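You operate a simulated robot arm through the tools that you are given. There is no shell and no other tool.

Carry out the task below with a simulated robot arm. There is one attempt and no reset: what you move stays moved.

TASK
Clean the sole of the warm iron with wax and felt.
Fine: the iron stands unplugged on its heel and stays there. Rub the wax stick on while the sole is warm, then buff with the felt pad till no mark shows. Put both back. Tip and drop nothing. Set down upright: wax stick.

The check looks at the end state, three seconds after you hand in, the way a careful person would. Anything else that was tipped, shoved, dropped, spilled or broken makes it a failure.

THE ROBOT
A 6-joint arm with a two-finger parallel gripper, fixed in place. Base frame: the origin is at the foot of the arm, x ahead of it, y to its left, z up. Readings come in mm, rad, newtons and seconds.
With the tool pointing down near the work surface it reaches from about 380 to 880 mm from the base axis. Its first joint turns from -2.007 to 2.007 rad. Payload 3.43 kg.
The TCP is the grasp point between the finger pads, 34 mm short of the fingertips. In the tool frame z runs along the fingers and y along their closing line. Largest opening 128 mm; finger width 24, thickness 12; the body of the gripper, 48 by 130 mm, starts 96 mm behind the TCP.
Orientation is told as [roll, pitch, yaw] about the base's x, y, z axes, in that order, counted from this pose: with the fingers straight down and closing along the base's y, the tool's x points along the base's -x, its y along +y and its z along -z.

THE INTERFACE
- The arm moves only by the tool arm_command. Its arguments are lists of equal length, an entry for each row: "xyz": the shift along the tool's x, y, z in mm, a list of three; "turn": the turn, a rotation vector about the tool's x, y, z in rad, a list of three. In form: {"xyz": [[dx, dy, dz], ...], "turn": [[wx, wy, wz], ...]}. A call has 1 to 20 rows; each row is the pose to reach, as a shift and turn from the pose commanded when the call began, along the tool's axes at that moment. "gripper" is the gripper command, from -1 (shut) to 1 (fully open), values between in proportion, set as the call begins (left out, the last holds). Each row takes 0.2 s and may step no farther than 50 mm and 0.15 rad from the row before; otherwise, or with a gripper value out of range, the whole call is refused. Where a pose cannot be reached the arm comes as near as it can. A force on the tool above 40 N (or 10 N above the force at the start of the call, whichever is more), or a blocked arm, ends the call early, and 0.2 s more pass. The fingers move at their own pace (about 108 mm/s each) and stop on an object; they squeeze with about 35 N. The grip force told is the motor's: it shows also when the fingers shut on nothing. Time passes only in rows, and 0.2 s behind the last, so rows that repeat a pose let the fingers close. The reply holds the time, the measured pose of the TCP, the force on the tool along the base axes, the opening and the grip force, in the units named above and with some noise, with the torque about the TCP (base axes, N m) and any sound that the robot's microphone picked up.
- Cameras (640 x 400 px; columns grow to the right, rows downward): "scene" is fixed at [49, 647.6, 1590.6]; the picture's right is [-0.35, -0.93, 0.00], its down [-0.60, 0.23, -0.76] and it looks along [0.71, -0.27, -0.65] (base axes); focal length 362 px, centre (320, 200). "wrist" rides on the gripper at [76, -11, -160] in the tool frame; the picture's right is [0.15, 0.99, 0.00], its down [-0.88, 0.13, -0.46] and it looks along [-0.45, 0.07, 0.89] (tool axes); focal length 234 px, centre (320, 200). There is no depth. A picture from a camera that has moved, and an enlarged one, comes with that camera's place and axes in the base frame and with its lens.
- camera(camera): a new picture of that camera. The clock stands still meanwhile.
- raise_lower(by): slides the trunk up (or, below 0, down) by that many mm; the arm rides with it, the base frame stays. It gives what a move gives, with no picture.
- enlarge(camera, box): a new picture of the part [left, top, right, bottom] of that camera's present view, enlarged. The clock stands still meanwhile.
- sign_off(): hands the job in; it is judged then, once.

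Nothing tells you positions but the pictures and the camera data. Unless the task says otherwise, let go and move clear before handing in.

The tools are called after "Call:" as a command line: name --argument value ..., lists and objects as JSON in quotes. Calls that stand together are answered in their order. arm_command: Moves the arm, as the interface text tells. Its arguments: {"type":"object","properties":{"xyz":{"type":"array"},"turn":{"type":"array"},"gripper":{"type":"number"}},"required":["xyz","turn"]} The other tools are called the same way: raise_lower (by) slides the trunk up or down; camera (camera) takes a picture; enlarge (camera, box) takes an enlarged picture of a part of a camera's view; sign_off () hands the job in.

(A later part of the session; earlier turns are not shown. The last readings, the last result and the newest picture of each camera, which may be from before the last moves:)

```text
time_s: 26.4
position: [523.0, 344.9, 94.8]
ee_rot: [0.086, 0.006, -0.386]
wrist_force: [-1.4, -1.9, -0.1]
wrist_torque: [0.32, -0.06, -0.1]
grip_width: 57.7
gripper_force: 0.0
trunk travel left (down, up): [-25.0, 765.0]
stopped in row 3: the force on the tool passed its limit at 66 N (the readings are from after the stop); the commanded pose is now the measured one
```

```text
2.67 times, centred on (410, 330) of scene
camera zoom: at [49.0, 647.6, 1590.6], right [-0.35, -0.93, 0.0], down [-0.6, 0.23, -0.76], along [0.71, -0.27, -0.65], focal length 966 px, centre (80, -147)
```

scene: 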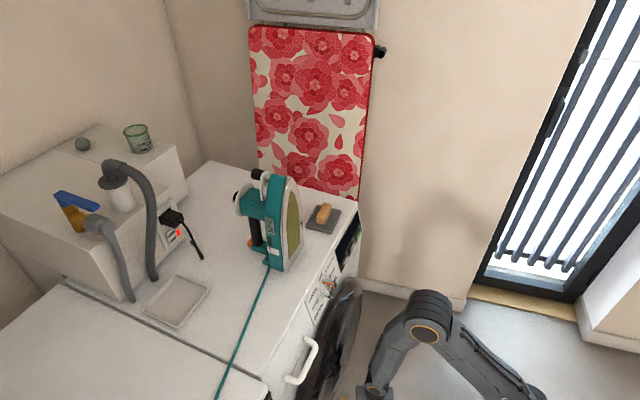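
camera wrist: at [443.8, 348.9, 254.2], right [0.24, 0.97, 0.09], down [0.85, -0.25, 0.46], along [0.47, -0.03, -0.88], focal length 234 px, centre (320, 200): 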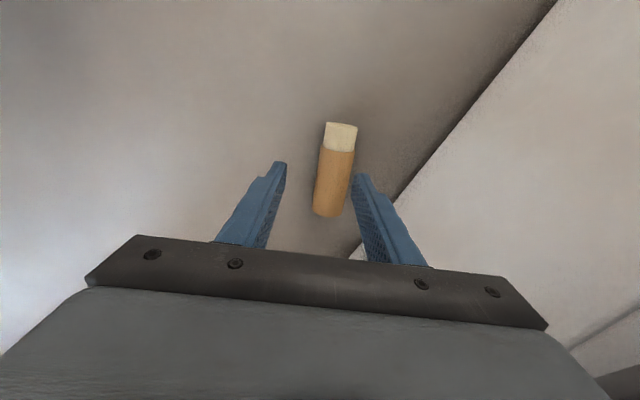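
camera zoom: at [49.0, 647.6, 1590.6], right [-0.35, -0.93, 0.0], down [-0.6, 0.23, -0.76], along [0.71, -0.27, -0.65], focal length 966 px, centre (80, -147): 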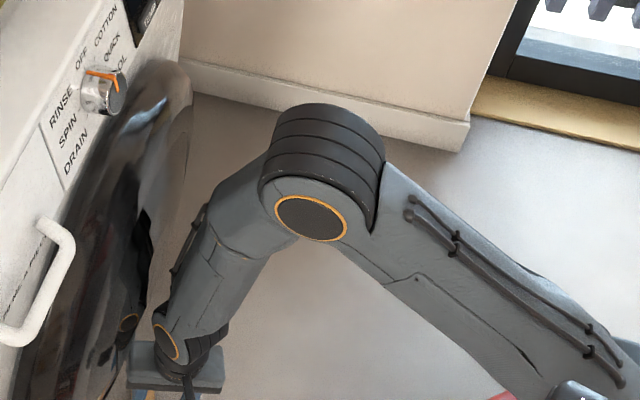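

The gripper body touched the lower rim of the washer door; the stop was a light touch on the heavy machine. I'll back straight away and choose an approach with the narrow side of the gripper towards the door.

Call:
arm_command --xyz '[[9, -25, -12], [19, -52, -26], [28, -76, -36]]' --turn '[[0.03, 0, 0], [0.06, 0, 0], [0.086, 0, 0]]' --gripper 1

Call:
camera --camera "wrist"

Call:
camera --camera "scene"

```text
time_s: 27.2
position: [466.0, 281.2, 123.9]
ee_rot: [0.004, 0.008, -0.384]
wrist_force: [-0.9, -0.9, -0.2]
wrist_torque: [-0.01, -0.05, -0.03]
grip_width: 127.8
gripper_force: 0.1
trunk travel left (down, up): [-25.0, 765.0]
```

```text
taken
camera wrist: at [392.2, 298.7, 284.3], right [0.23, 0.97, 0.0], down [0.87, -0.21, 0.45], along [0.44, -0.1, -0.89], focal length 234 px, centre (320, 200)
```

wrist: 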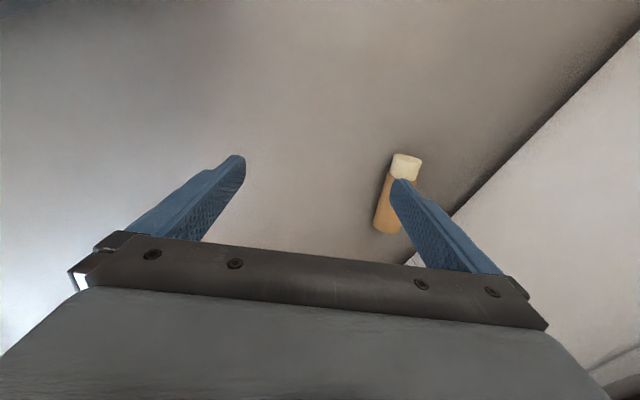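

```text
taken
```

scene: 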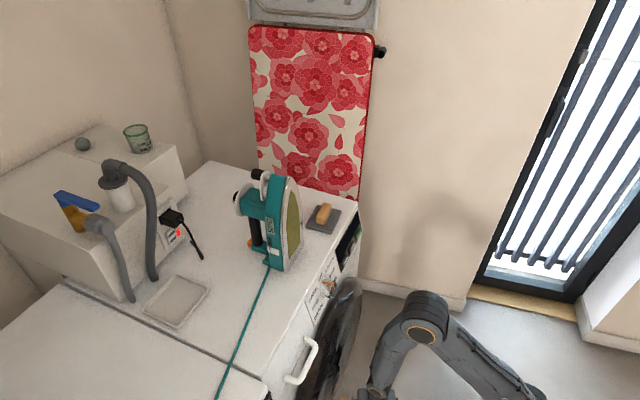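

Backed off, and nothing else has moved. Now I'll turn the fingers so they straddle the stick end to end, with the narrow side facing the door.

Call:
arm_command --xyz '[[0, 0, 0], [0, 0, 0], [0, 0, 0], [0, 0, 0], [0, 0, 0], [0, 0, 0], [0, 0, 0], [0, 0, 0], [0, 0, 0], [0, 0, 0], [0, 0, 0]]' --turn '[[0, 0, -0.143], [0, 0, -0.286], [0, 0, -0.429], [0, 0, -0.572], [0, 0, -0.715], [0, 0, -0.858], [0, 0, -1.001], [0, 0, -1.144], [0, 0, -1.287], [0, 0, -1.43], [0, 0, -1.574]]'

Call:
camera --camera "wrist"

Call:
enlarge --camera "wrist" --box '[240, 60, 400, 180]'

```text
time_s: 29.6
position: [466.9, 283.2, 125.4]
ee_rot: [0.006, -0.001, 1.191]
wrist_force: [-0.4, -0.5, 1.2]
wrist_torque: [-0.03, 0.0, -0.01]
grip_width: 128.0
gripper_force: 0.0
trunk travel left (down, up): [-25.0, 765.0]
```

```text
taken
camera wrist: at [450.1, 206.0, 284.6], right [-0.97, 0.23, 0.01], down [0.21, 0.86, 0.46], along [0.1, 0.45, -0.89], focal length 234 px, centre (320, 200)
```

wrist: 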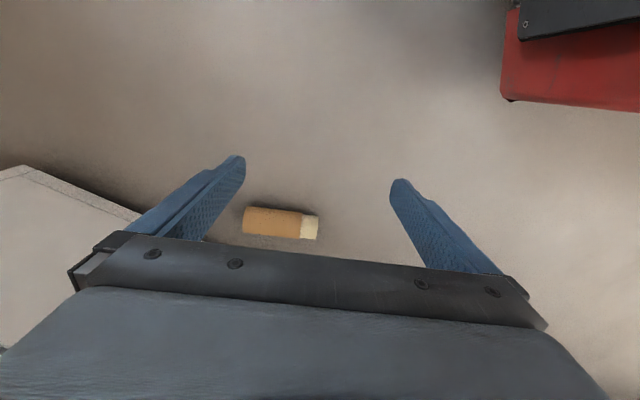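

```text
3.33 times, centred on (320, 120) of wrist
camera zoom: at [450.1, 206.0, 284.6], right [-0.97, 0.23, 0.01], down [0.21, 0.86, 0.46], along [0.1, 0.45, -0.89], focal length 781 px, centre (320, 467)
```

zoom: 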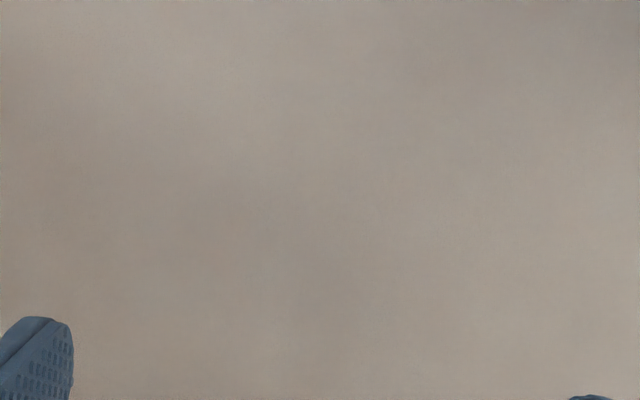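

The fingers now straddle the stick's line, with its centre at about (540, 363). I'll move forward over it with a 0.3 rad lean that keeps the wrist away from the door.

Call:
arm_command --xyz '[[-24, -10, 8], [-48, -20, 16], [-72, -30, 24], [-94.3, -37.9, 32], [-94.3, -37.9, 40]]' --turn '[[0, -0.1, 0], [0, -0.2, 0], [0, -0.3, 0], [0, -0.3, 0], [0, -0.3, 0]]'

Call:
camera --camera "wrist"

```text
time_s: 30.8
position: [537.2, 356.7, 84.6]
ee_rot: [0.01, -0.302, 1.186]
wrist_force: [-0.2, 0.3, 0.1]
wrist_torque: [-0.01, 0.01, -0.01]
grip_width: 127.9
gripper_force: 0.0
out of reach, approached as far as the arm can: row 1, 2, 3
trunk travel left (down, up): [-25.0, 765.0]
```

```text
taken
camera wrist: at [505.2, 239.9, 215.4], right [-0.97, 0.24, -0.03], down [0.15, 0.7, 0.7], along [0.19, 0.67, -0.71], focal length 234 px, centre (320, 200)
```

wrist: 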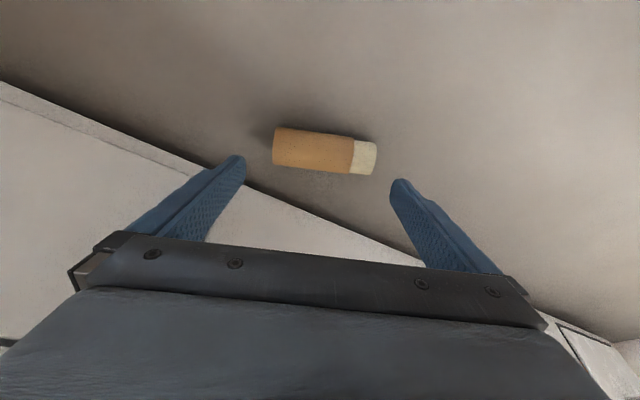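

The stick is centred between the open fingers. I'm descending to floor height.

Call:
arm_command --xyz '[[4.5, 3, 14.5], [9, 3, 29], [12.4, 3, 40], [13.2, 3, 42.5]]' --turn '[[0, 0, 0], [0, 0, 0], [0, 0, 0], [0, 0, 0]]'

Call:
camera --camera "wrist"

```text
time_s: 31.8
position: [541.9, 363.9, 45.1]
ee_rot: [0.025, -0.294, 1.182]
wrist_force: [0.5, 0.0, -0.2]
wrist_torque: [-0.01, -0.01, 0.01]
grip_width: 127.9
gripper_force: 0.1
out of reach, approached as far as the arm can: row 1, 2, 3, 4
trunk travel left (down, up): [-25.0, 765.0]
```

```text
taken
camera wrist: at [511.6, 247.4, 176.3], right [-0.97, 0.24, -0.02], down [0.16, 0.7, 0.7], along [0.18, 0.67, -0.72], focal length 234 px, centre (320, 200)
```

wrist: 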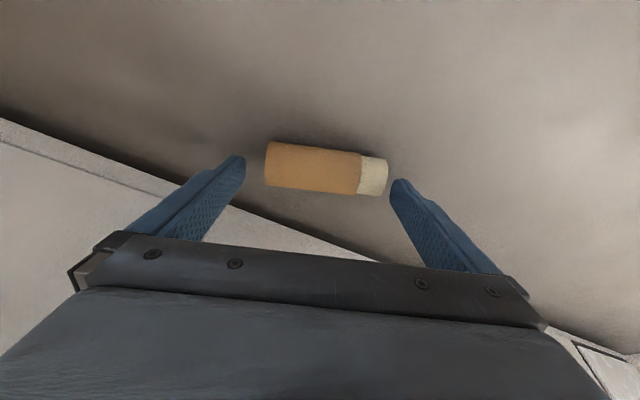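

The arm can't quite reach this low with the lean: z stopped at 45, and the stick sits slightly off the finger centre line. I'll back up along the tool, drop the trunk its last 25 mm and re-centre.

Call:
arm_command --xyz '[[0, 1, -15], [0, 2, -29.3]]' --turn '[[0, 0, 0], [0, 0, 0]]'

Call:
raise_lower --by -25

Call:
camera --camera "wrist"

```text
time_s: 32.4
position: [538.9, 357.3, 73.2]
ee_rot: [0.016, -0.297, 1.186]
wrist_force: [-0.6, 0.1, 0.9]
wrist_torque: [-0.02, -0.01, 0.01]
grip_width: 128.1
gripper_force: 0.0
trunk travel left (down, up): [-25.0, 765.0]
```

```text
time_s: 33.1
position: [542.4, 357.5, 48.7]
ee_rot: [0.02, -0.298, 1.183]
wrist_force: [0.1, 0.4, 0.6]
wrist_torque: [0.03, 0.01, -0.01]
grip_width: 128.0
gripper_force: 0.0
trunk travel left (down, up): [0.0, 790.0]
```

```text
taken
camera wrist: at [510.9, 240.8, 179.4], right [-0.97, 0.24, -0.02], down [0.15, 0.7, 0.7], along [0.18, 0.67, -0.72], focal length 234 px, centre (320, 200)
```

wrist: 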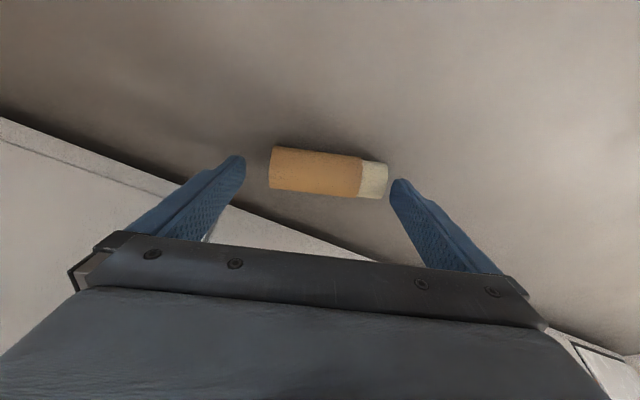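

The stick is a few mm off the finger centre line. I'll make a small correction and final descent.

Call:
arm_command --xyz '[[2.6, 2.5, 4], [5.3, 4.8, 7.5], [5.3, 4.8, 7.5]]' --turn '[[0, 0, 0], [0, 0, 0], [0, 0, 0]]'

Call:
camera --camera "wrist"

```text
time_s: 33.9
position: [538.0, 356.1, 40.7]
ee_rot: [0.028, -0.295, 1.182]
wrist_force: [0.5, -0.1, -0.1]
wrist_torque: [-0.03, -0.01, 0.0]
grip_width: 128.0
gripper_force: 0.1
trunk travel left (down, up): [0.0, 790.0]
```

```text
taken
camera wrist: at [507.2, 240.7, 171.1], right [-0.97, 0.24, -0.02], down [0.16, 0.7, 0.7], along [0.18, 0.67, -0.72], focal length 234 px, centre (320, 200)
```

wrist: 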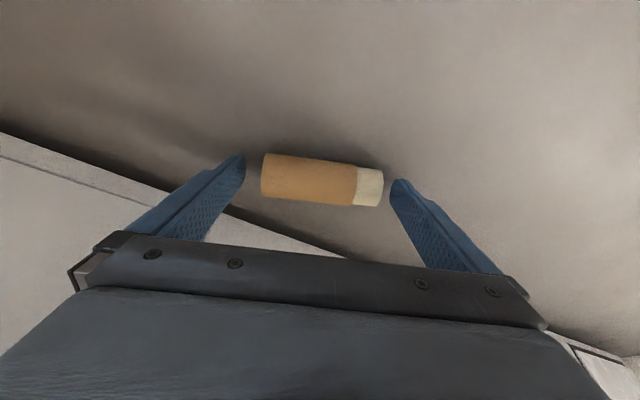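

Well centred now. I'm closing on the stick's two ends.

Call:
arm_command --xyz '[[0, 0, 0], [0, 0, 0], [0, 0, 0]]' --turn '[[0, 0, 0], [0, 0, 0], [0, 0, 0]]' --gripper -1

Call:
camera --camera "wrist"

```text
time_s: 34.7
position: [538.0, 356.6, 41.9]
ee_rot: [0.028, -0.294, 1.182]
wrist_force: [-0.1, 0.6, 0.8]
wrist_torque: [-0.03, -0.02, 0.0]
grip_width: 94.4
gripper_force: 35.1
trunk travel left (down, up): [0.0, 790.0]
```

```text
taken
camera wrist: at [507.3, 240.6, 171.2], right [-0.97, 0.24, -0.02], down [0.16, 0.7, 0.7], along [0.18, 0.67, -0.72], focal length 234 px, centre (320, 200)
```

wrist: 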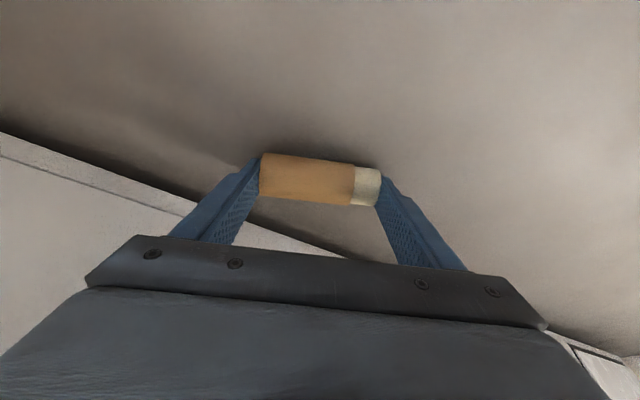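

The stick is now held by its two ends at 94.4 mm. I'll lift it a few mm, carry it out from under the door to open floor, level the tool, and turn it for a better regrasp.

Call:
arm_command --xyz '[[-2.3, 0, -7.7], [18.6, 10, -14.1], [39.5, 20.1, -20.4], [60.3, 30.2, -26.8], [81.2, 40.2, -33.1], [81.2, 40.2, -33.1], [82.9, 40.2, -27.3]]' --turn '[[0.0217, 0.0468, 0.1242], [0.0433, 0.0937, 0.2483], [0.065, 0.1405, 0.3725], [0.0867, 0.1873, 0.4967], [0.1083, 0.2342, 0.6208], [0.13, 0.281, 0.745], [0.13, 0.281, 0.745]]'

Call:
camera --camera "wrist"

```text
time_s: 36.3
position: [467.8, 291.5, 43.0]
ee_rot: [0.002, 0.008, 0.435]
wrist_force: [0.3, -0.4, -1.6]
wrist_torque: [0.02, 0.02, 0.0]
grip_width: 94.1
gripper_force: 35.0
out of reach, approached as far as the arm can: row 4, 5
trunk travel left (down, up): [0.0, 790.0]
```

```text
taken
camera wrist: at [404.3, 249.3, 203.6], right [-0.55, 0.84, 0.0], down [0.75, 0.49, 0.45], along [0.37, 0.25, -0.89], focal length 234 px, centre (320, 200)
```

wrist: 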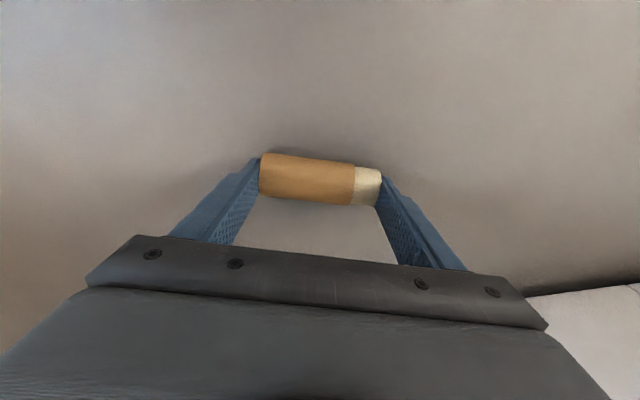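

The stick is in open floor space at (468, 291), touching down. I'll release it, rise and turn a quarter turn to regrasp across its body, so the wax end will point away from the base.

Call:
arm_command --xyz '[[0, 0, 0], [0, 0, 0], [0, 0, -30], [0, 0, -50], [0, 0, -50], [0, 0, -50], [0, 0, -50], [0, 0, -50], [0, 0, -50], [0, 0, -50], [0, 0, -50], [0, 0, -50], [0, 0, -50], [0, 0, -50]]' --turn '[[0, 0, 0], [0, 0, 0], [0, 0, 0], [0, 0, -0.143], [0, 0, -0.286], [0, 0, -0.428], [0, 0, -0.571], [0, 0, -0.714], [0, 0, -0.857], [0, 0, -1.0], [0, 0, -1.142], [0, 0, -1.285], [0, 0, -1.428], [0, 0, -1.571]]' --gripper 1

Call:
camera --camera "wrist"

Call:
camera --camera "scene"

```text
time_s: 39.3
position: [459.1, 280.9, 81.7]
ee_rot: [-0.007, 0.0, 2.009]
wrist_force: [-0.3, 0.1, -0.2]
wrist_torque: [0.01, -0.02, 0.03]
grip_width: 128.0
gripper_force: 0.0
out of reach, approached as far as the arm can: row 4, 5, 6, 7, 8, 9, 10, 11, 12, 13, 14
trunk travel left (down, up): [0.0, 790.0]
```

```text
taken
camera wrist: at [501.8, 216.7, 241.9], right [-0.83, -0.55, -0.01], down [-0.49, 0.74, 0.46], along [-0.25, 0.38, -0.89], focal length 234 px, centre (320, 200)
```

wrist: 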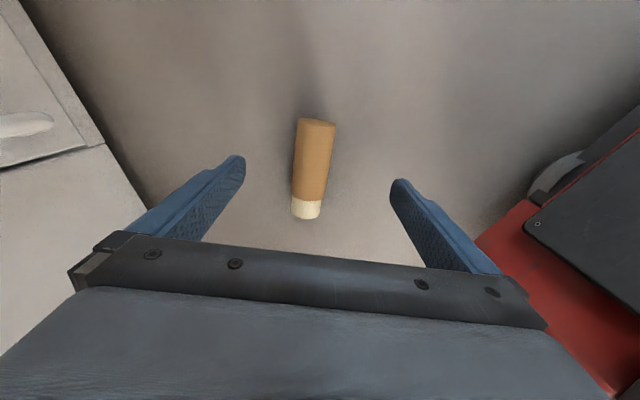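

```text
taken
```

scene: 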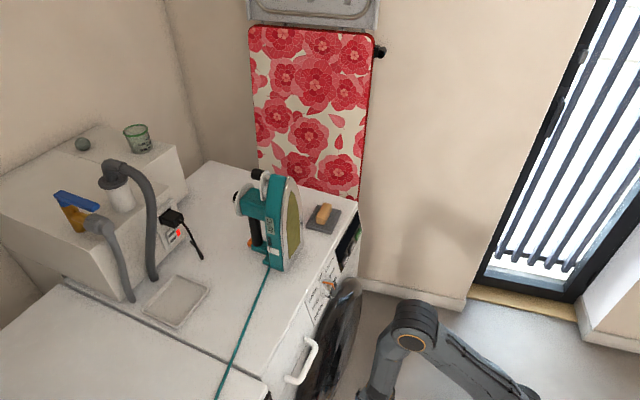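

The stick lies between the fingers with its wax end pointing to the tool's −x side, as I wanted. I'll centre over it, narrow the opening and descend.

Call:
arm_command --xyz '[[-3, -4, 12], [-5, -8, 26], [-5, -8, 38], [-5, -8, 43]]' --turn '[[0, 0, 0], [0, 0, 0], [0, 0, 0], [0, 0, 0]]' --gripper 0.05

Call:
camera --camera "wrist"

```text
time_s: 40.3
position: [466.5, 289.7, 45.8]
ee_rot: [0.002, 0.007, 2.006]
wrist_force: [0.4, -0.4, -0.1]
wrist_torque: [-0.02, -0.01, 0.01]
grip_width: 67.3
gripper_force: 0.0
out of reach, approached as far as the arm can: row 3, 4
trunk travel left (down, up): [0.0, 790.0]
```

```text
taken
camera wrist: at [508.9, 226.1, 206.9], right [-0.83, -0.55, 0.0], down [-0.49, 0.75, 0.45], along [-0.25, 0.37, -0.89], focal length 234 px, centre (320, 200)
```

wrist: 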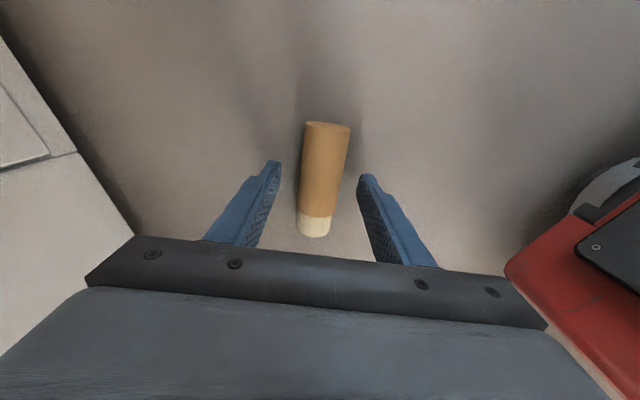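

The fingers are around the stick but can't quite get low enough here. I'll lean the tool slightly and move down a few mm more, gripping nearer the sleeve.

Call:
arm_command --xyz '[[5, 0, 3], [9, 1, 6], [9, 1, 7]]' --turn '[[-0.04, 0, 0], [-0.08, 0, 0], [-0.08, 0, 0]]'

Call:
camera --camera "wrist"

```text
time_s: 41.1
position: [468.7, 280.2, 40.2]
ee_rot: [0.085, 0.003, 2.007]
wrist_force: [-1.1, 0.1, -0.5]
wrist_torque: [-0.02, 0.0, -0.02]
grip_width: 67.1
gripper_force: 0.0
trunk travel left (down, up): [0.0, 790.0]
```

```text
taken
camera wrist: at [523.3, 221.2, 198.2], right [-0.83, -0.55, 0.08], down [-0.46, 0.76, 0.46], along [-0.32, 0.35, -0.88], focal length 234 px, centre (320, 200)
```

wrist: 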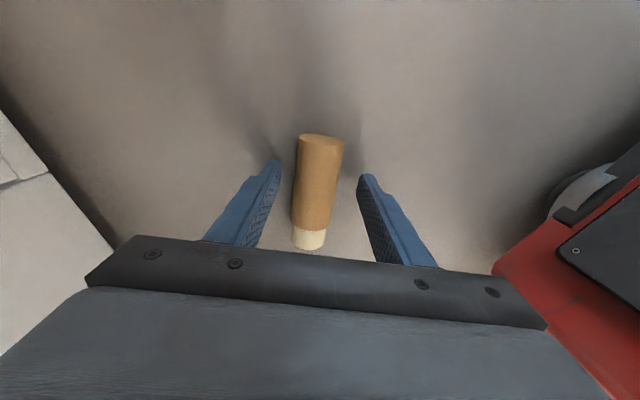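

Good height, and the stick is centred. Closing.

Call:
arm_command --xyz '[[0, 0, 0], [0, 0, 0], [0, 0, 0]]' --turn '[[0, 0, 0], [0, 0, 0], [0, 0, 0]]' --gripper -1

Call:
enlarge --camera "wrist" --box '[200, 100, 440, 280]'

```text
time_s: 41.9
position: [470.1, 279.7, 40.5]
ee_rot: [0.084, 0.003, 2.005]
wrist_force: [0.9, 0.6, -0.5]
wrist_torque: [0.01, -0.02, -0.02]
grip_width: 34.5
gripper_force: 34.9
trunk travel left (down, up): [0.0, 790.0]
```

```text
2.22 times, centred on (320, 190) of wrist
camera zoom: at [523.2, 221.2, 198.3], right [-0.83, -0.55, 0.08], down [-0.46, 0.76, 0.46], along [-0.32, 0.35, -0.88], focal length 520 px, centre (320, 222)
```

zoom: 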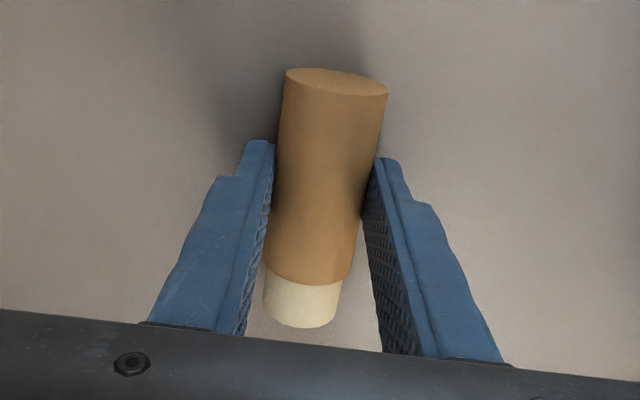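

The stick is firmly held at width 34.5 mm with the wax end projecting. I'll raise the trunk straight up, well clear of the door.

Call:
raise_lower --by 400

Call:
camera --camera "wrist"

Call:
enlarge --camera "scene" --box '[230, 160, 350, 280]'

```text
time_s: 45.7
position: [468.8, 280.2, 438.7]
ee_rot: [0.084, 0.003, 2.006]
wrist_force: [0.3, -0.1, -1.2]
wrist_torque: [-0.02, 0.01, 0.01]
grip_width: 34.3
gripper_force: 34.6
trunk travel left (down, up): [-400.0, 390.0]
```

```text
taken
camera wrist: at [523.8, 221.8, 598.3], right [-0.83, -0.55, 0.08], down [-0.46, 0.76, 0.46], along [-0.32, 0.35, -0.88], focal length 234 px, centre (320, 200)
```

wrist: 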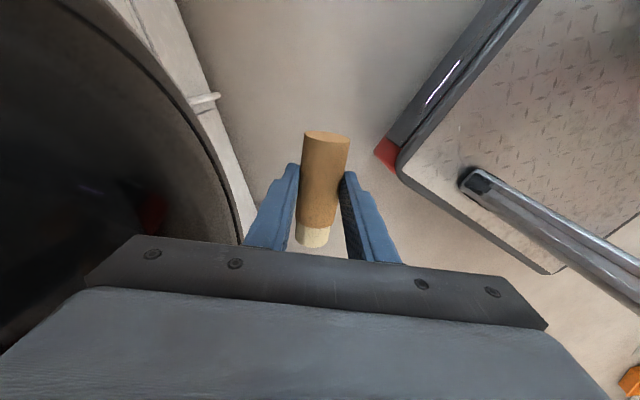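

```text
3.33 times, centred on (290, 220) of scene
camera zoom: at [49.0, 647.6, 1590.6], right [-0.35, -0.93, 0.0], down [-0.6, 0.23, -0.76], along [0.71, -0.27, -0.65], focal length 1208 px, centre (420, 133)
```

zoom: 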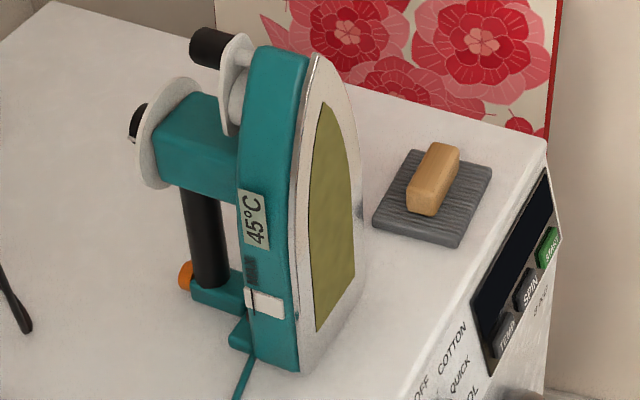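

The iron's label now reads 45 °C, so there is still some time. The stick is secure, so I'll lift the arm straight up while turning to face the iron.

Call:
arm_command --xyz '[[0, 4, -48], [0, 8, -96], [0, 12, -144], [0, 16, -192], [0, 20, -240], [0, 24, -288], [0, 28, -336], [0, 32, -384], [0, 36, -432], [0, 40, -480]]' --turn '[[0.0074, -0.0049, 0.1174], [0.0148, -0.0099, 0.2349], [0.0222, -0.0148, 0.3523], [0.0296, -0.0197, 0.4698], [0.0371, -0.0247, 0.5872], [0.0445, -0.0296, 0.7046], [0.0519, -0.0345, 0.8221], [0.0593, -0.0394, 0.9395], [0.0667, -0.0444, 1.057], [0.0741, -0.0493, 1.1744]]'

Call:
camera --camera "wrist"

Call:
camera --camera "scene"

```text
time_s: 47.9
position: [471.1, 281.8, 920.9]
ee_rot: [0.0, 0.001, 0.83]
wrist_force: [-0.6, -0.1, -0.2]
wrist_torque: [0.0, 0.03, 0.0]
grip_width: 34.7
gripper_force: 35.0
trunk travel left (down, up): [-400.0, 390.0]
```

```text
taken
camera wrist: at [427.2, 217.0, 1082.6], right [-0.83, 0.56, 0.0], down [0.5, 0.74, 0.45], along [0.26, 0.38, -0.89], focal length 234 px, centre (320, 200)
```

wrist: 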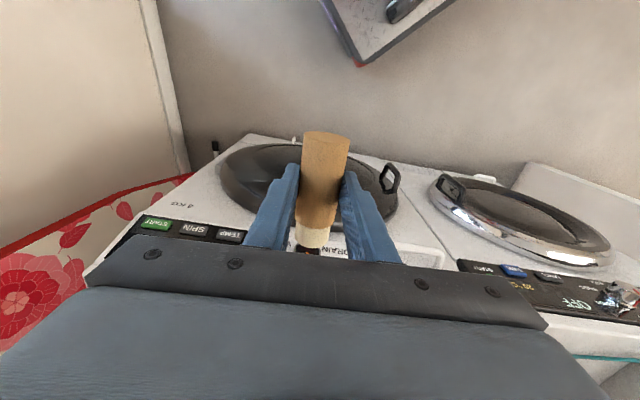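

```text
taken
```

scene: 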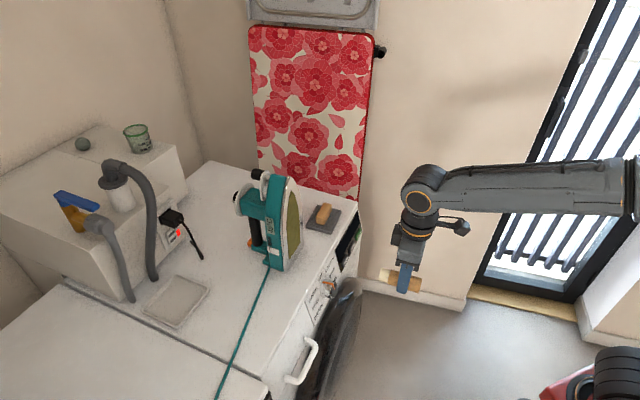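

The stick is level and its wax end points straight at the sole. I'll rise and approach to about 20 mm short of the sole at mid-height, with a slight lean so the wrist clears the iron's tip.

Call:
arm_command --xyz '[[-20, 0, -30], [-60, 0, -55], [-104, 0, -76], [-150, 0, -76], [-180, 0, -76], [-202, 0, -76], [-202, 0, -76]]' --turn '[[0, -0.02, 0], [0, -0.04, 0], [0, -0.06, 0], [0, -0.08, 0], [0, -0.1, 0], [0, -0.1, 0], [0, -0.1, 0]]'

Call:
camera --camera "wrist"

Call:
enlarge --camera "scene" --box '[220, 140, 380, 300]'

```text
time_s: 49.5
position: [606.2, 431.7, 997.5]
ee_rot: [-0.002, -0.101, 0.833]
wrist_force: [-0.3, 0.8, -1.0]
wrist_torque: [0.01, 0.01, -0.01]
grip_width: 34.8
gripper_force: 35.1
trunk travel left (down, up): [-400.0, 390.0]
```

```text
taken
camera wrist: at [552.8, 356.8, 1149.4], right [-0.83, 0.56, -0.02], down [0.46, 0.7, 0.54], along [0.31, 0.44, -0.84], focal length 234 px, centre (320, 200)
```

wrist: 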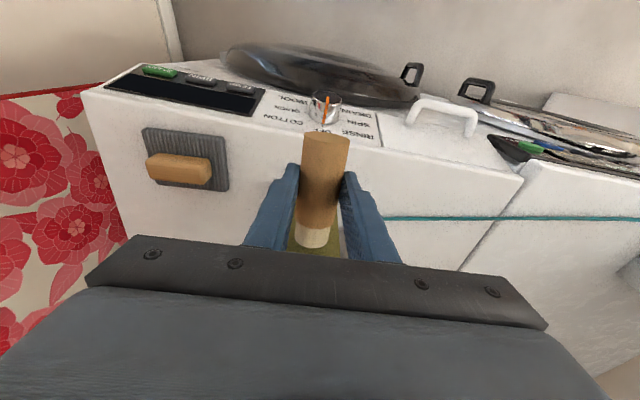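

```text
2.50 times, centred on (300, 220) of scene
camera zoom: at [49.0, 647.6, 1590.6], right [-0.35, -0.93, 0.0], down [-0.6, 0.23, -0.76], along [0.71, -0.27, -0.65], focal length 906 px, centre (370, 150)
```

zoom: 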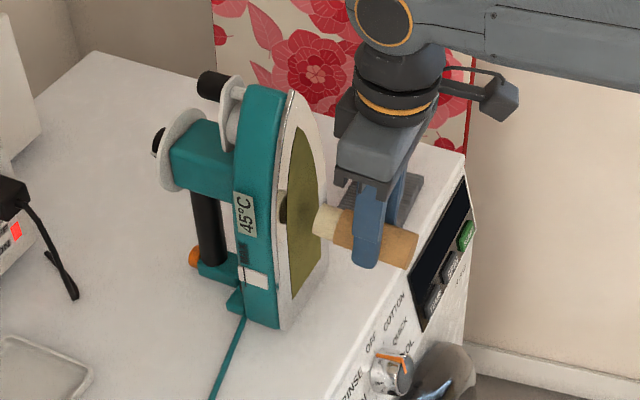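

The wax end is about 20–25 mm from the sole, and the label still reads 45 °C. I'll creep in.

Call:
arm_command --xyz '[[-6, 0, 0.6], [-12, 0, 1.2], [-15, 0, 1.5]]' --turn '[[0, 0, 0], [0, 0, 0], [0, 0, 0]]'

Call:
enlarge --camera "scene" --box '[260, 190, 320, 240]'

Call:
enlarge --camera "wrist" --box '[260, 180, 380, 280]'

```text
time_s: 50.3
position: [614.5, 443.1, 996.8]
ee_rot: [-0.001, -0.099, 0.831]
wrist_force: [0.3, -0.6, -0.9]
wrist_torque: [-0.02, -0.01, 0.05]
grip_width: 34.4
gripper_force: 35.2
trunk travel left (down, up): [-400.0, 390.0]
```

```text
8.00 times, centred on (290, 215) of scene
camera zoom: at [49.0, 647.6, 1590.6], right [-0.35, -0.93, 0.0], down [-0.6, 0.23, -0.76], along [0.71, -0.27, -0.65], focal length 2898 px, centre (560, 80)
```

zoom: 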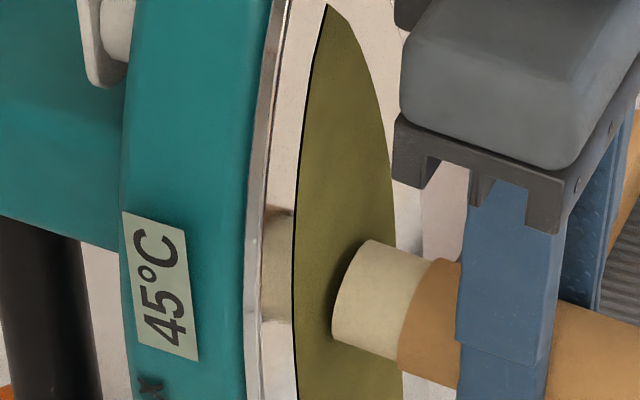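

```text
4.00 times, centred on (320, 230) of wrist
camera zoom: at [562.2, 367.6, 1149.1], right [-0.83, 0.56, -0.02], down [0.46, 0.7, 0.54], along [0.31, 0.44, -0.84], focal length 937 px, centre (320, 80)
```

zoom: 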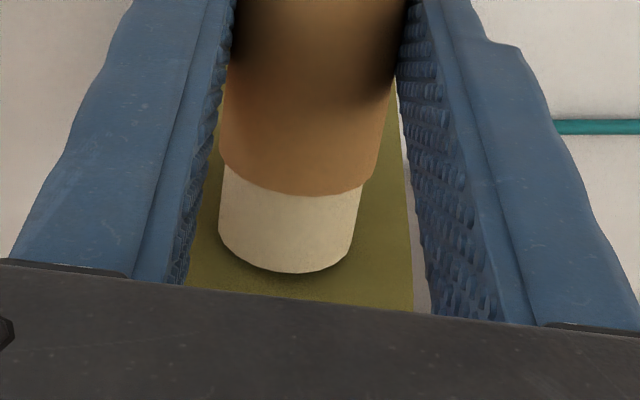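

Only a few mm remain. I'll advance in small steps, watching the force.

Call:
arm_command --xyz '[[-1.5, 0, 0.15], [-3, 0, 0.3]]' --turn '[[0, 0, 0], [0, 0, 0]]'

Call:
enlarge --camera "scene" --box '[270, 200, 310, 230]'

```text
time_s: 50.9
position: [616.4, 445.6, 998.7]
ee_rot: [-0.001, -0.1, 0.832]
wrist_force: [-2.3, -3.0, -1.0]
wrist_torque: [-0.07, 0.07, 0.04]
grip_width: 34.4
gripper_force: 34.6
trunk travel left (down, up): [-400.0, 390.0]
```

```text
13.33 times, centred on (290, 215) of scene
camera zoom: at [49.0, 647.6, 1590.6], right [-0.35, -0.93, 0.0], down [-0.6, 0.23, -0.76], along [0.71, -0.27, -0.65], focal length 4831 px, centre (720, 0)
```

zoom: 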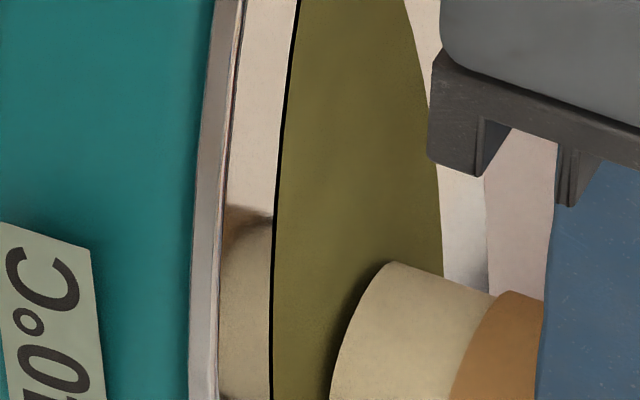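

Contact: about 3.8 N along the sole normal. Now I'll rub sideways across the film and check the force and the look of it.

Call:
arm_command --xyz '[[0, 9, 0], [0, 18, 0]]' --turn '[[0, 0, 0], [0, 0, 0]]'

Call:
enlarge --camera "scene" --box '[250, 170, 330, 240]'

Call:
camera --camera "scene"

```text
time_s: 51.5
position: [604.2, 456.3, 996.9]
ee_rot: [-0.001, -0.1, 0.833]
wrist_force: [-0.7, 0.2, -0.1]
wrist_torque: [0.0, 0.01, -0.03]
grip_width: 34.6
gripper_force: 34.8
trunk travel left (down, up): [-400.0, 390.0]
```

```text
5.71 times, centred on (290, 205) of scene
camera zoom: at [49.0, 647.6, 1590.6], right [-0.35, -0.93, 0.0], down [-0.6, 0.23, -0.76], along [0.71, -0.27, -0.65], focal length 2070 px, centre (491, 171)
```

zoom: 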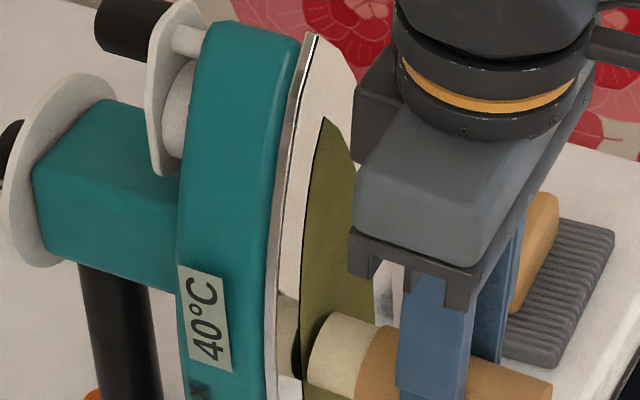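

```text
taken
```

scene: 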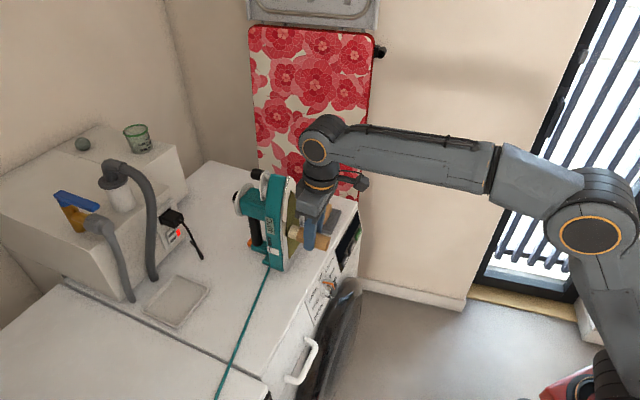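

The label has dropped to 40 °C and the left side lost contact, so the sole is turned slightly from my estimate. I'll press in a little here and continue quickly.

Call:
arm_command --xyz '[[-2, 0, 0.2]]' --turn '[[0, 0, 0]]'

```text
time_s: 51.9
position: [604.2, 456.8, 996.1]
ee_rot: [-0.002, -0.099, 0.833]
wrist_force: [-2.5, -2.7, -1.4]
wrist_torque: [-0.09, 0.05, -0.02]
grip_width: 34.6
gripper_force: 34.7
trunk travel left (down, up): [-400.0, 390.0]
```

About 3.7 N again. Now I'll stroke downwards on the left side and check the contact.

Call:
arm_command --xyz '[[2, 0, 20], [4, 0, 39.8]]' --turn '[[0, 0, 0], [0, 0, 0]]'

Call:
enlarge --camera "scene" --box '[250, 170, 330, 250]'

```text
time_s: 52.5
position: [605.5, 457.2, 956.0]
ee_rot: [-0.001, -0.099, 0.831]
wrist_force: [-2.8, -2.6, 0.2]
wrist_torque: [-0.04, 0.05, -0.04]
grip_width: 34.6
gripper_force: 35.2
trunk travel left (down, up): [-400.0, 390.0]
```

```text
5.00 times, centred on (290, 210) of scene
camera zoom: at [49.0, 647.6, 1590.6], right [-0.35, -0.93, 0.0], down [-0.6, 0.23, -0.76], along [0.71, -0.27, -0.65], focal length 1812 px, centre (470, 150)
```

zoom: 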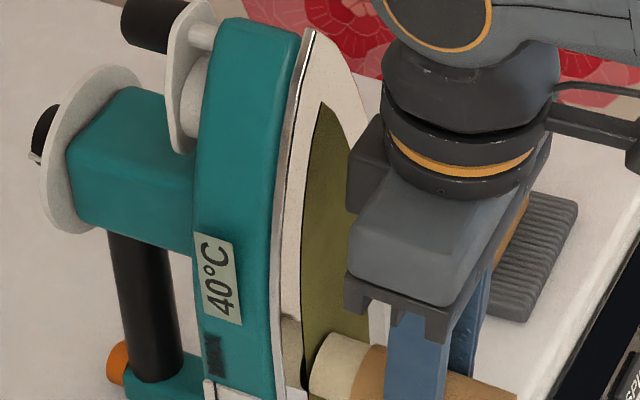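

Same force at a lower height, so the sole is vertical but yawed about 0.1 rad from my tool. I'll back off 3 mm, align the wax face to the sole, and re-contact.

Call:
arm_command --xyz '[[3, 0, 0], [3, 3, 0], [0.5, 3, 0]]' --turn '[[0, 0.02, 0.04], [0, 0.05, 0.1], [0, 0.05, 0.1]]'

```text
time_s: 53.3
position: [603.6, 460.0, 957.6]
ee_rot: [0.004, -0.052, 0.731]
wrist_force: [-0.1, -0.1, -0.7]
wrist_torque: [-0.01, -0.02, 0.01]
grip_width: 34.6
gripper_force: 34.6
trunk travel left (down, up): [-400.0, 390.0]
```

Call:
arm_command --xyz '[[-2, 0, 0.1]]' --turn '[[0, 0, 0]]'

```text
time_s: 53.7
position: [603.9, 460.6, 956.9]
ee_rot: [0.006, -0.049, 0.73]
wrist_force: [-3.6, -2.0, -0.8]
wrist_torque: [-0.05, 0.06, 0.07]
grip_width: 34.7
gripper_force: 35.0
trunk travel left (down, up): [-400.0, 390.0]
```

Contact is about 4 N with the face aligned. I'll sweep right across the film.

Call:
arm_command --xyz '[[0, -12, 0], [0, -24, 0], [0, -36, 0]]' --turn '[[0, 0, 0], [0, 0, 0], [0, 0, 0]]'

Call:
enlarge --camera "scene" --box '[250, 170, 330, 250]'

```text
time_s: 54.5
position: [628.6, 434.0, 956.7]
ee_rot: [0.006, -0.05, 0.731]
wrist_force: [0.3, -0.9, -0.6]
wrist_torque: [-0.02, 0.02, -0.04]
grip_width: 35.0
gripper_force: 35.1
trunk travel left (down, up): [-400.0, 390.0]
```

```text
5.00 times, centred on (290, 210) of scene
camera zoom: at [49.0, 647.6, 1590.6], right [-0.35, -0.93, 0.0], down [-0.6, 0.23, -0.76], along [0.71, -0.27, -0.65], focal length 1812 px, centre (470, 150)
```

zoom: 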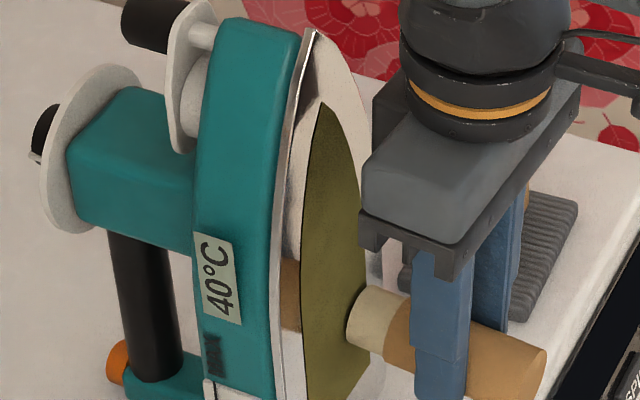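

Contact faded to the right. Before going on, I want to check that the iron has not shifted, using the same zoom as before the contact.

Call:
enlarge --camera "scene" --box '[230, 160, 350, 280]'

Call:
enlarge --camera "scene" --box '[270, 180, 310, 220]'

Call:
enlarge --camera "wrist" --box '[240, 140, 400, 260]'

```text
3.33 times, centred on (290, 220) of scene
camera zoom: at [49.0, 647.6, 1590.6], right [-0.35, -0.93, 0.0], down [-0.6, 0.23, -0.76], along [0.71, -0.27, -0.65], focal length 1208 px, centre (420, 133)
```

zoom: 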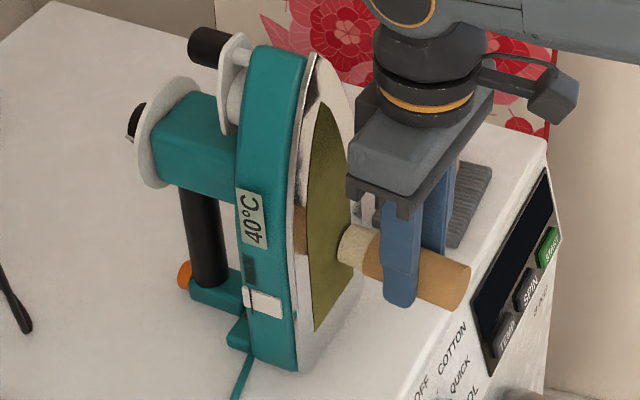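

```text
10.00 times, centred on (290, 200) of scene
camera zoom: at [49.0, 647.6, 1590.6], right [-0.35, -0.93, 0.0], down [-0.6, 0.23, -0.76], along [0.71, -0.27, -0.65], focal length 3623 px, centre (620, 200)
```

zoom: 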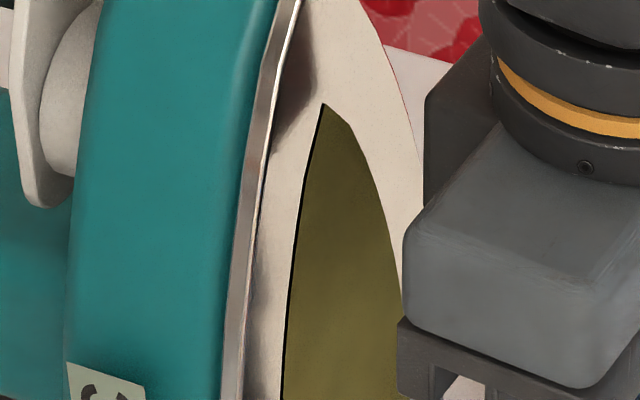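

```text
3.33 times, centred on (320, 200) of wrist
camera zoom: at [574.8, 367.9, 1113.2], right [-0.77, 0.64, 0.0], down [0.55, 0.67, 0.5], along [0.32, 0.38, -0.87], focal length 781 px, centre (320, 200)
```

zoom: 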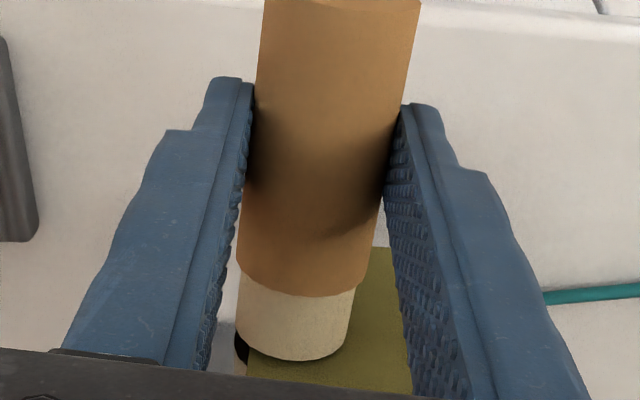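

Call:
enlarge --camera "scene" --box '[260, 190, 320, 240]'

Call:
enlarge --camera "scene" --box '[200, 230, 360, 330]'

```text
8.00 times, centred on (290, 215) of scene
camera zoom: at [49.0, 647.6, 1590.6], right [-0.35, -0.93, 0.0], down [-0.6, 0.23, -0.76], along [0.71, -0.27, -0.65], focal length 2898 px, centre (560, 80)
```

zoom: 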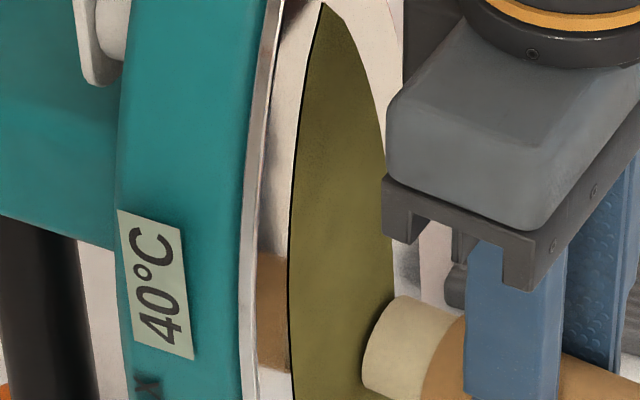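

```text
4.00 times, centred on (280, 280) of scene
camera zoom: at [49.0, 647.6, 1590.6], right [-0.35, -0.93, 0.0], down [-0.6, 0.23, -0.76], along [0.71, -0.27, -0.65], focal length 1449 px, centre (480, -120)
```

zoom: 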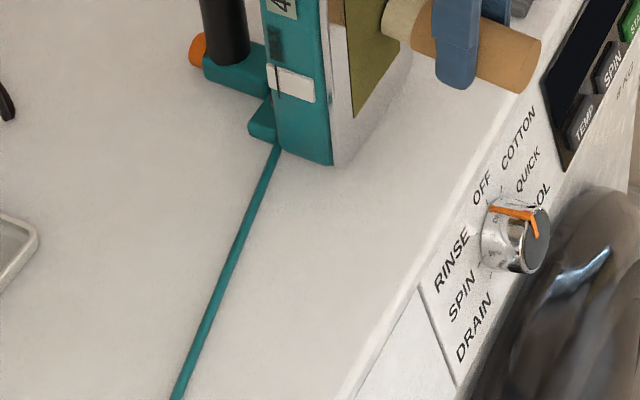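

The iron has moved only about 1–1.5 mm, but about 4 N is near its sliding limit, so I'll keep the pressure lighter. I'm feeling for light contact on the right side.

Call:
arm_command --xyz '[[-1.2, 0, 0.05]]' --turn '[[0, 0, 0]]'

```text
time_s: 54.9
position: [629.2, 435.2, 957.2]
ee_rot: [0.006, -0.049, 0.732]
wrist_force: [-0.6, -1.0, -0.3]
wrist_torque: [0.02, 0.01, 0.03]
grip_width: 34.5
gripper_force: 35.0
trunk travel left (down, up): [-400.0, 390.0]
```

Call:
arm_command --xyz '[[-1, 0, 0.05]]' --turn '[[0, 0, 0]]'

```text
time_s: 55.3
position: [630.1, 434.4, 957.1]
ee_rot: [0.005, -0.048, 0.733]
wrist_force: [-2.6, -1.4, -0.9]
wrist_torque: [-0.05, 0.04, 0.13]
grip_width: 34.6
gripper_force: 35.6
trunk travel left (down, up): [-400.0, 390.0]
```

About 3 N with the left edge of the disc bearing. I'll true up the yaw a little and stroke the right column down and up.

Call:
arm_command --xyz '[[-0.3, 0, 0], [0.6, 0, 18], [1.5, 0, 37], [0.6, 0, 18], [-0.3, 0, 0], [-1.3, 0, -20], [-2.3, 0, -40], [-3.3, 0, -60]]' --turn '[[0, 0, -0.05], [0, 0, -0.05], [0, 0, -0.05], [0, 0, -0.05], [0, 0, -0.05], [0, 0, -0.05], [0, 0, -0.05], [0, 0, -0.05]]'

Call:
enlarge --camera "scene" --box '[250, 170, 330, 270]'

```text
time_s: 57.1
position: [630.7, 435.9, 1018.8]
ee_rot: [0.003, -0.051, 0.782]
wrist_force: [-2.1, -2.1, -1.4]
wrist_torque: [-0.06, -0.01, 0.0]
grip_width: 34.4
gripper_force: 35.5
trunk travel left (down, up): [-400.0, 390.0]
```

```text
4.00 times, centred on (290, 220) of scene
camera zoom: at [49.0, 647.6, 1590.6], right [-0.35, -0.93, 0.0], down [-0.6, 0.23, -0.76], along [0.71, -0.27, -0.65], focal length 1449 px, centre (440, 120)
```

zoom: 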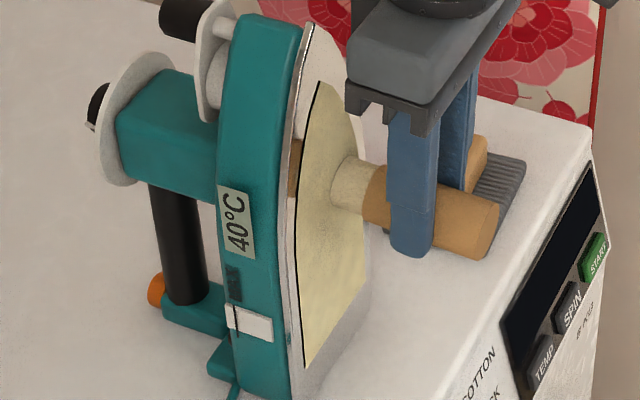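

The film has turned pale cream all over, so the wax has taken. I'll look closely to judge whether coverage is complete.

Call:
enlarge --camera "scene" --box '[260, 180, 320, 270]'

Call:
enlarge --camera "wrist" --box '[240, 180, 400, 280]'

```text
4.44 times, centred on (290, 225) of scene
camera zoom: at [49.0, 647.6, 1590.6], right [-0.35, -0.93, 0.0], down [-0.6, 0.23, -0.76], along [0.71, -0.27, -0.65], focal length 1610 px, centre (453, 89)
```

zoom: 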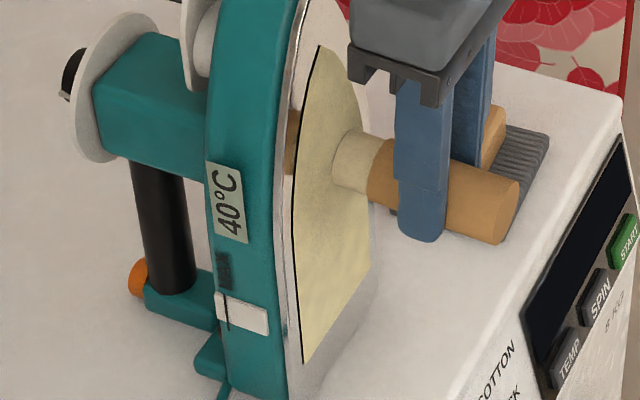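

```text
4.00 times, centred on (320, 230) of wrist
camera zoom: at [579.7, 368.0, 1174.5], right [-0.8, 0.6, 0.0], down [0.52, 0.7, 0.5], along [0.3, 0.4, -0.87], focal length 937 px, centre (320, 80)
```

zoom: 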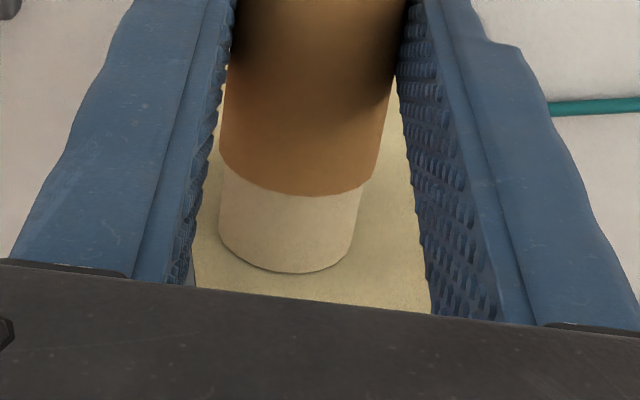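

Coverage looks uniform. I'll make one more light stroke while it's still warm and compare the colour.

Call:
arm_command --xyz '[[0.3, 9, 0], [1.3, 16, 20], [2.3, 16, 40], [3.3, 16, 60], [2.3, 16, 40], [1.3, 16, 20]]' --turn '[[0, 0, 0], [0, 0, 0], [0, 0, 0], [0, 0, 0], [0, 0, 0], [0, 0, 0]]'

Call:
enlarge --camera "scene" --box '[260, 180, 320, 270]'

```text
time_s: 58.5
position: [620.1, 447.2, 996.7]
ee_rot: [0.003, -0.051, 0.784]
wrist_force: [0.2, -0.1, 0.1]
wrist_torque: [-0.05, 0.03, 0.01]
grip_width: 34.5
gripper_force: 34.9
trunk travel left (down, up): [-400.0, 390.0]
```

```text
4.44 times, centred on (290, 225) of scene
camera zoom: at [49.0, 647.6, 1590.6], right [-0.35, -0.93, 0.0], down [-0.6, 0.23, -0.76], along [0.71, -0.27, -0.65], focal length 1610 px, centre (453, 89)
```

zoom: 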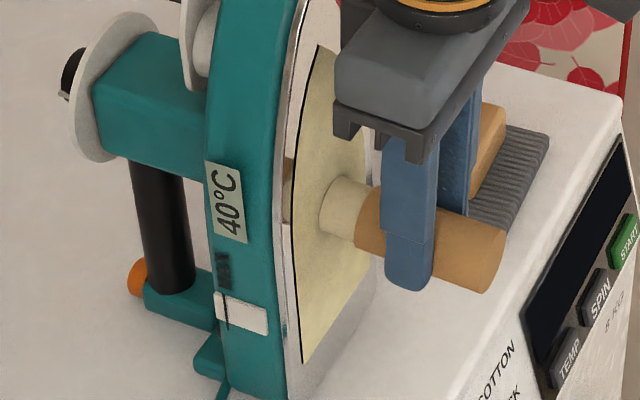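

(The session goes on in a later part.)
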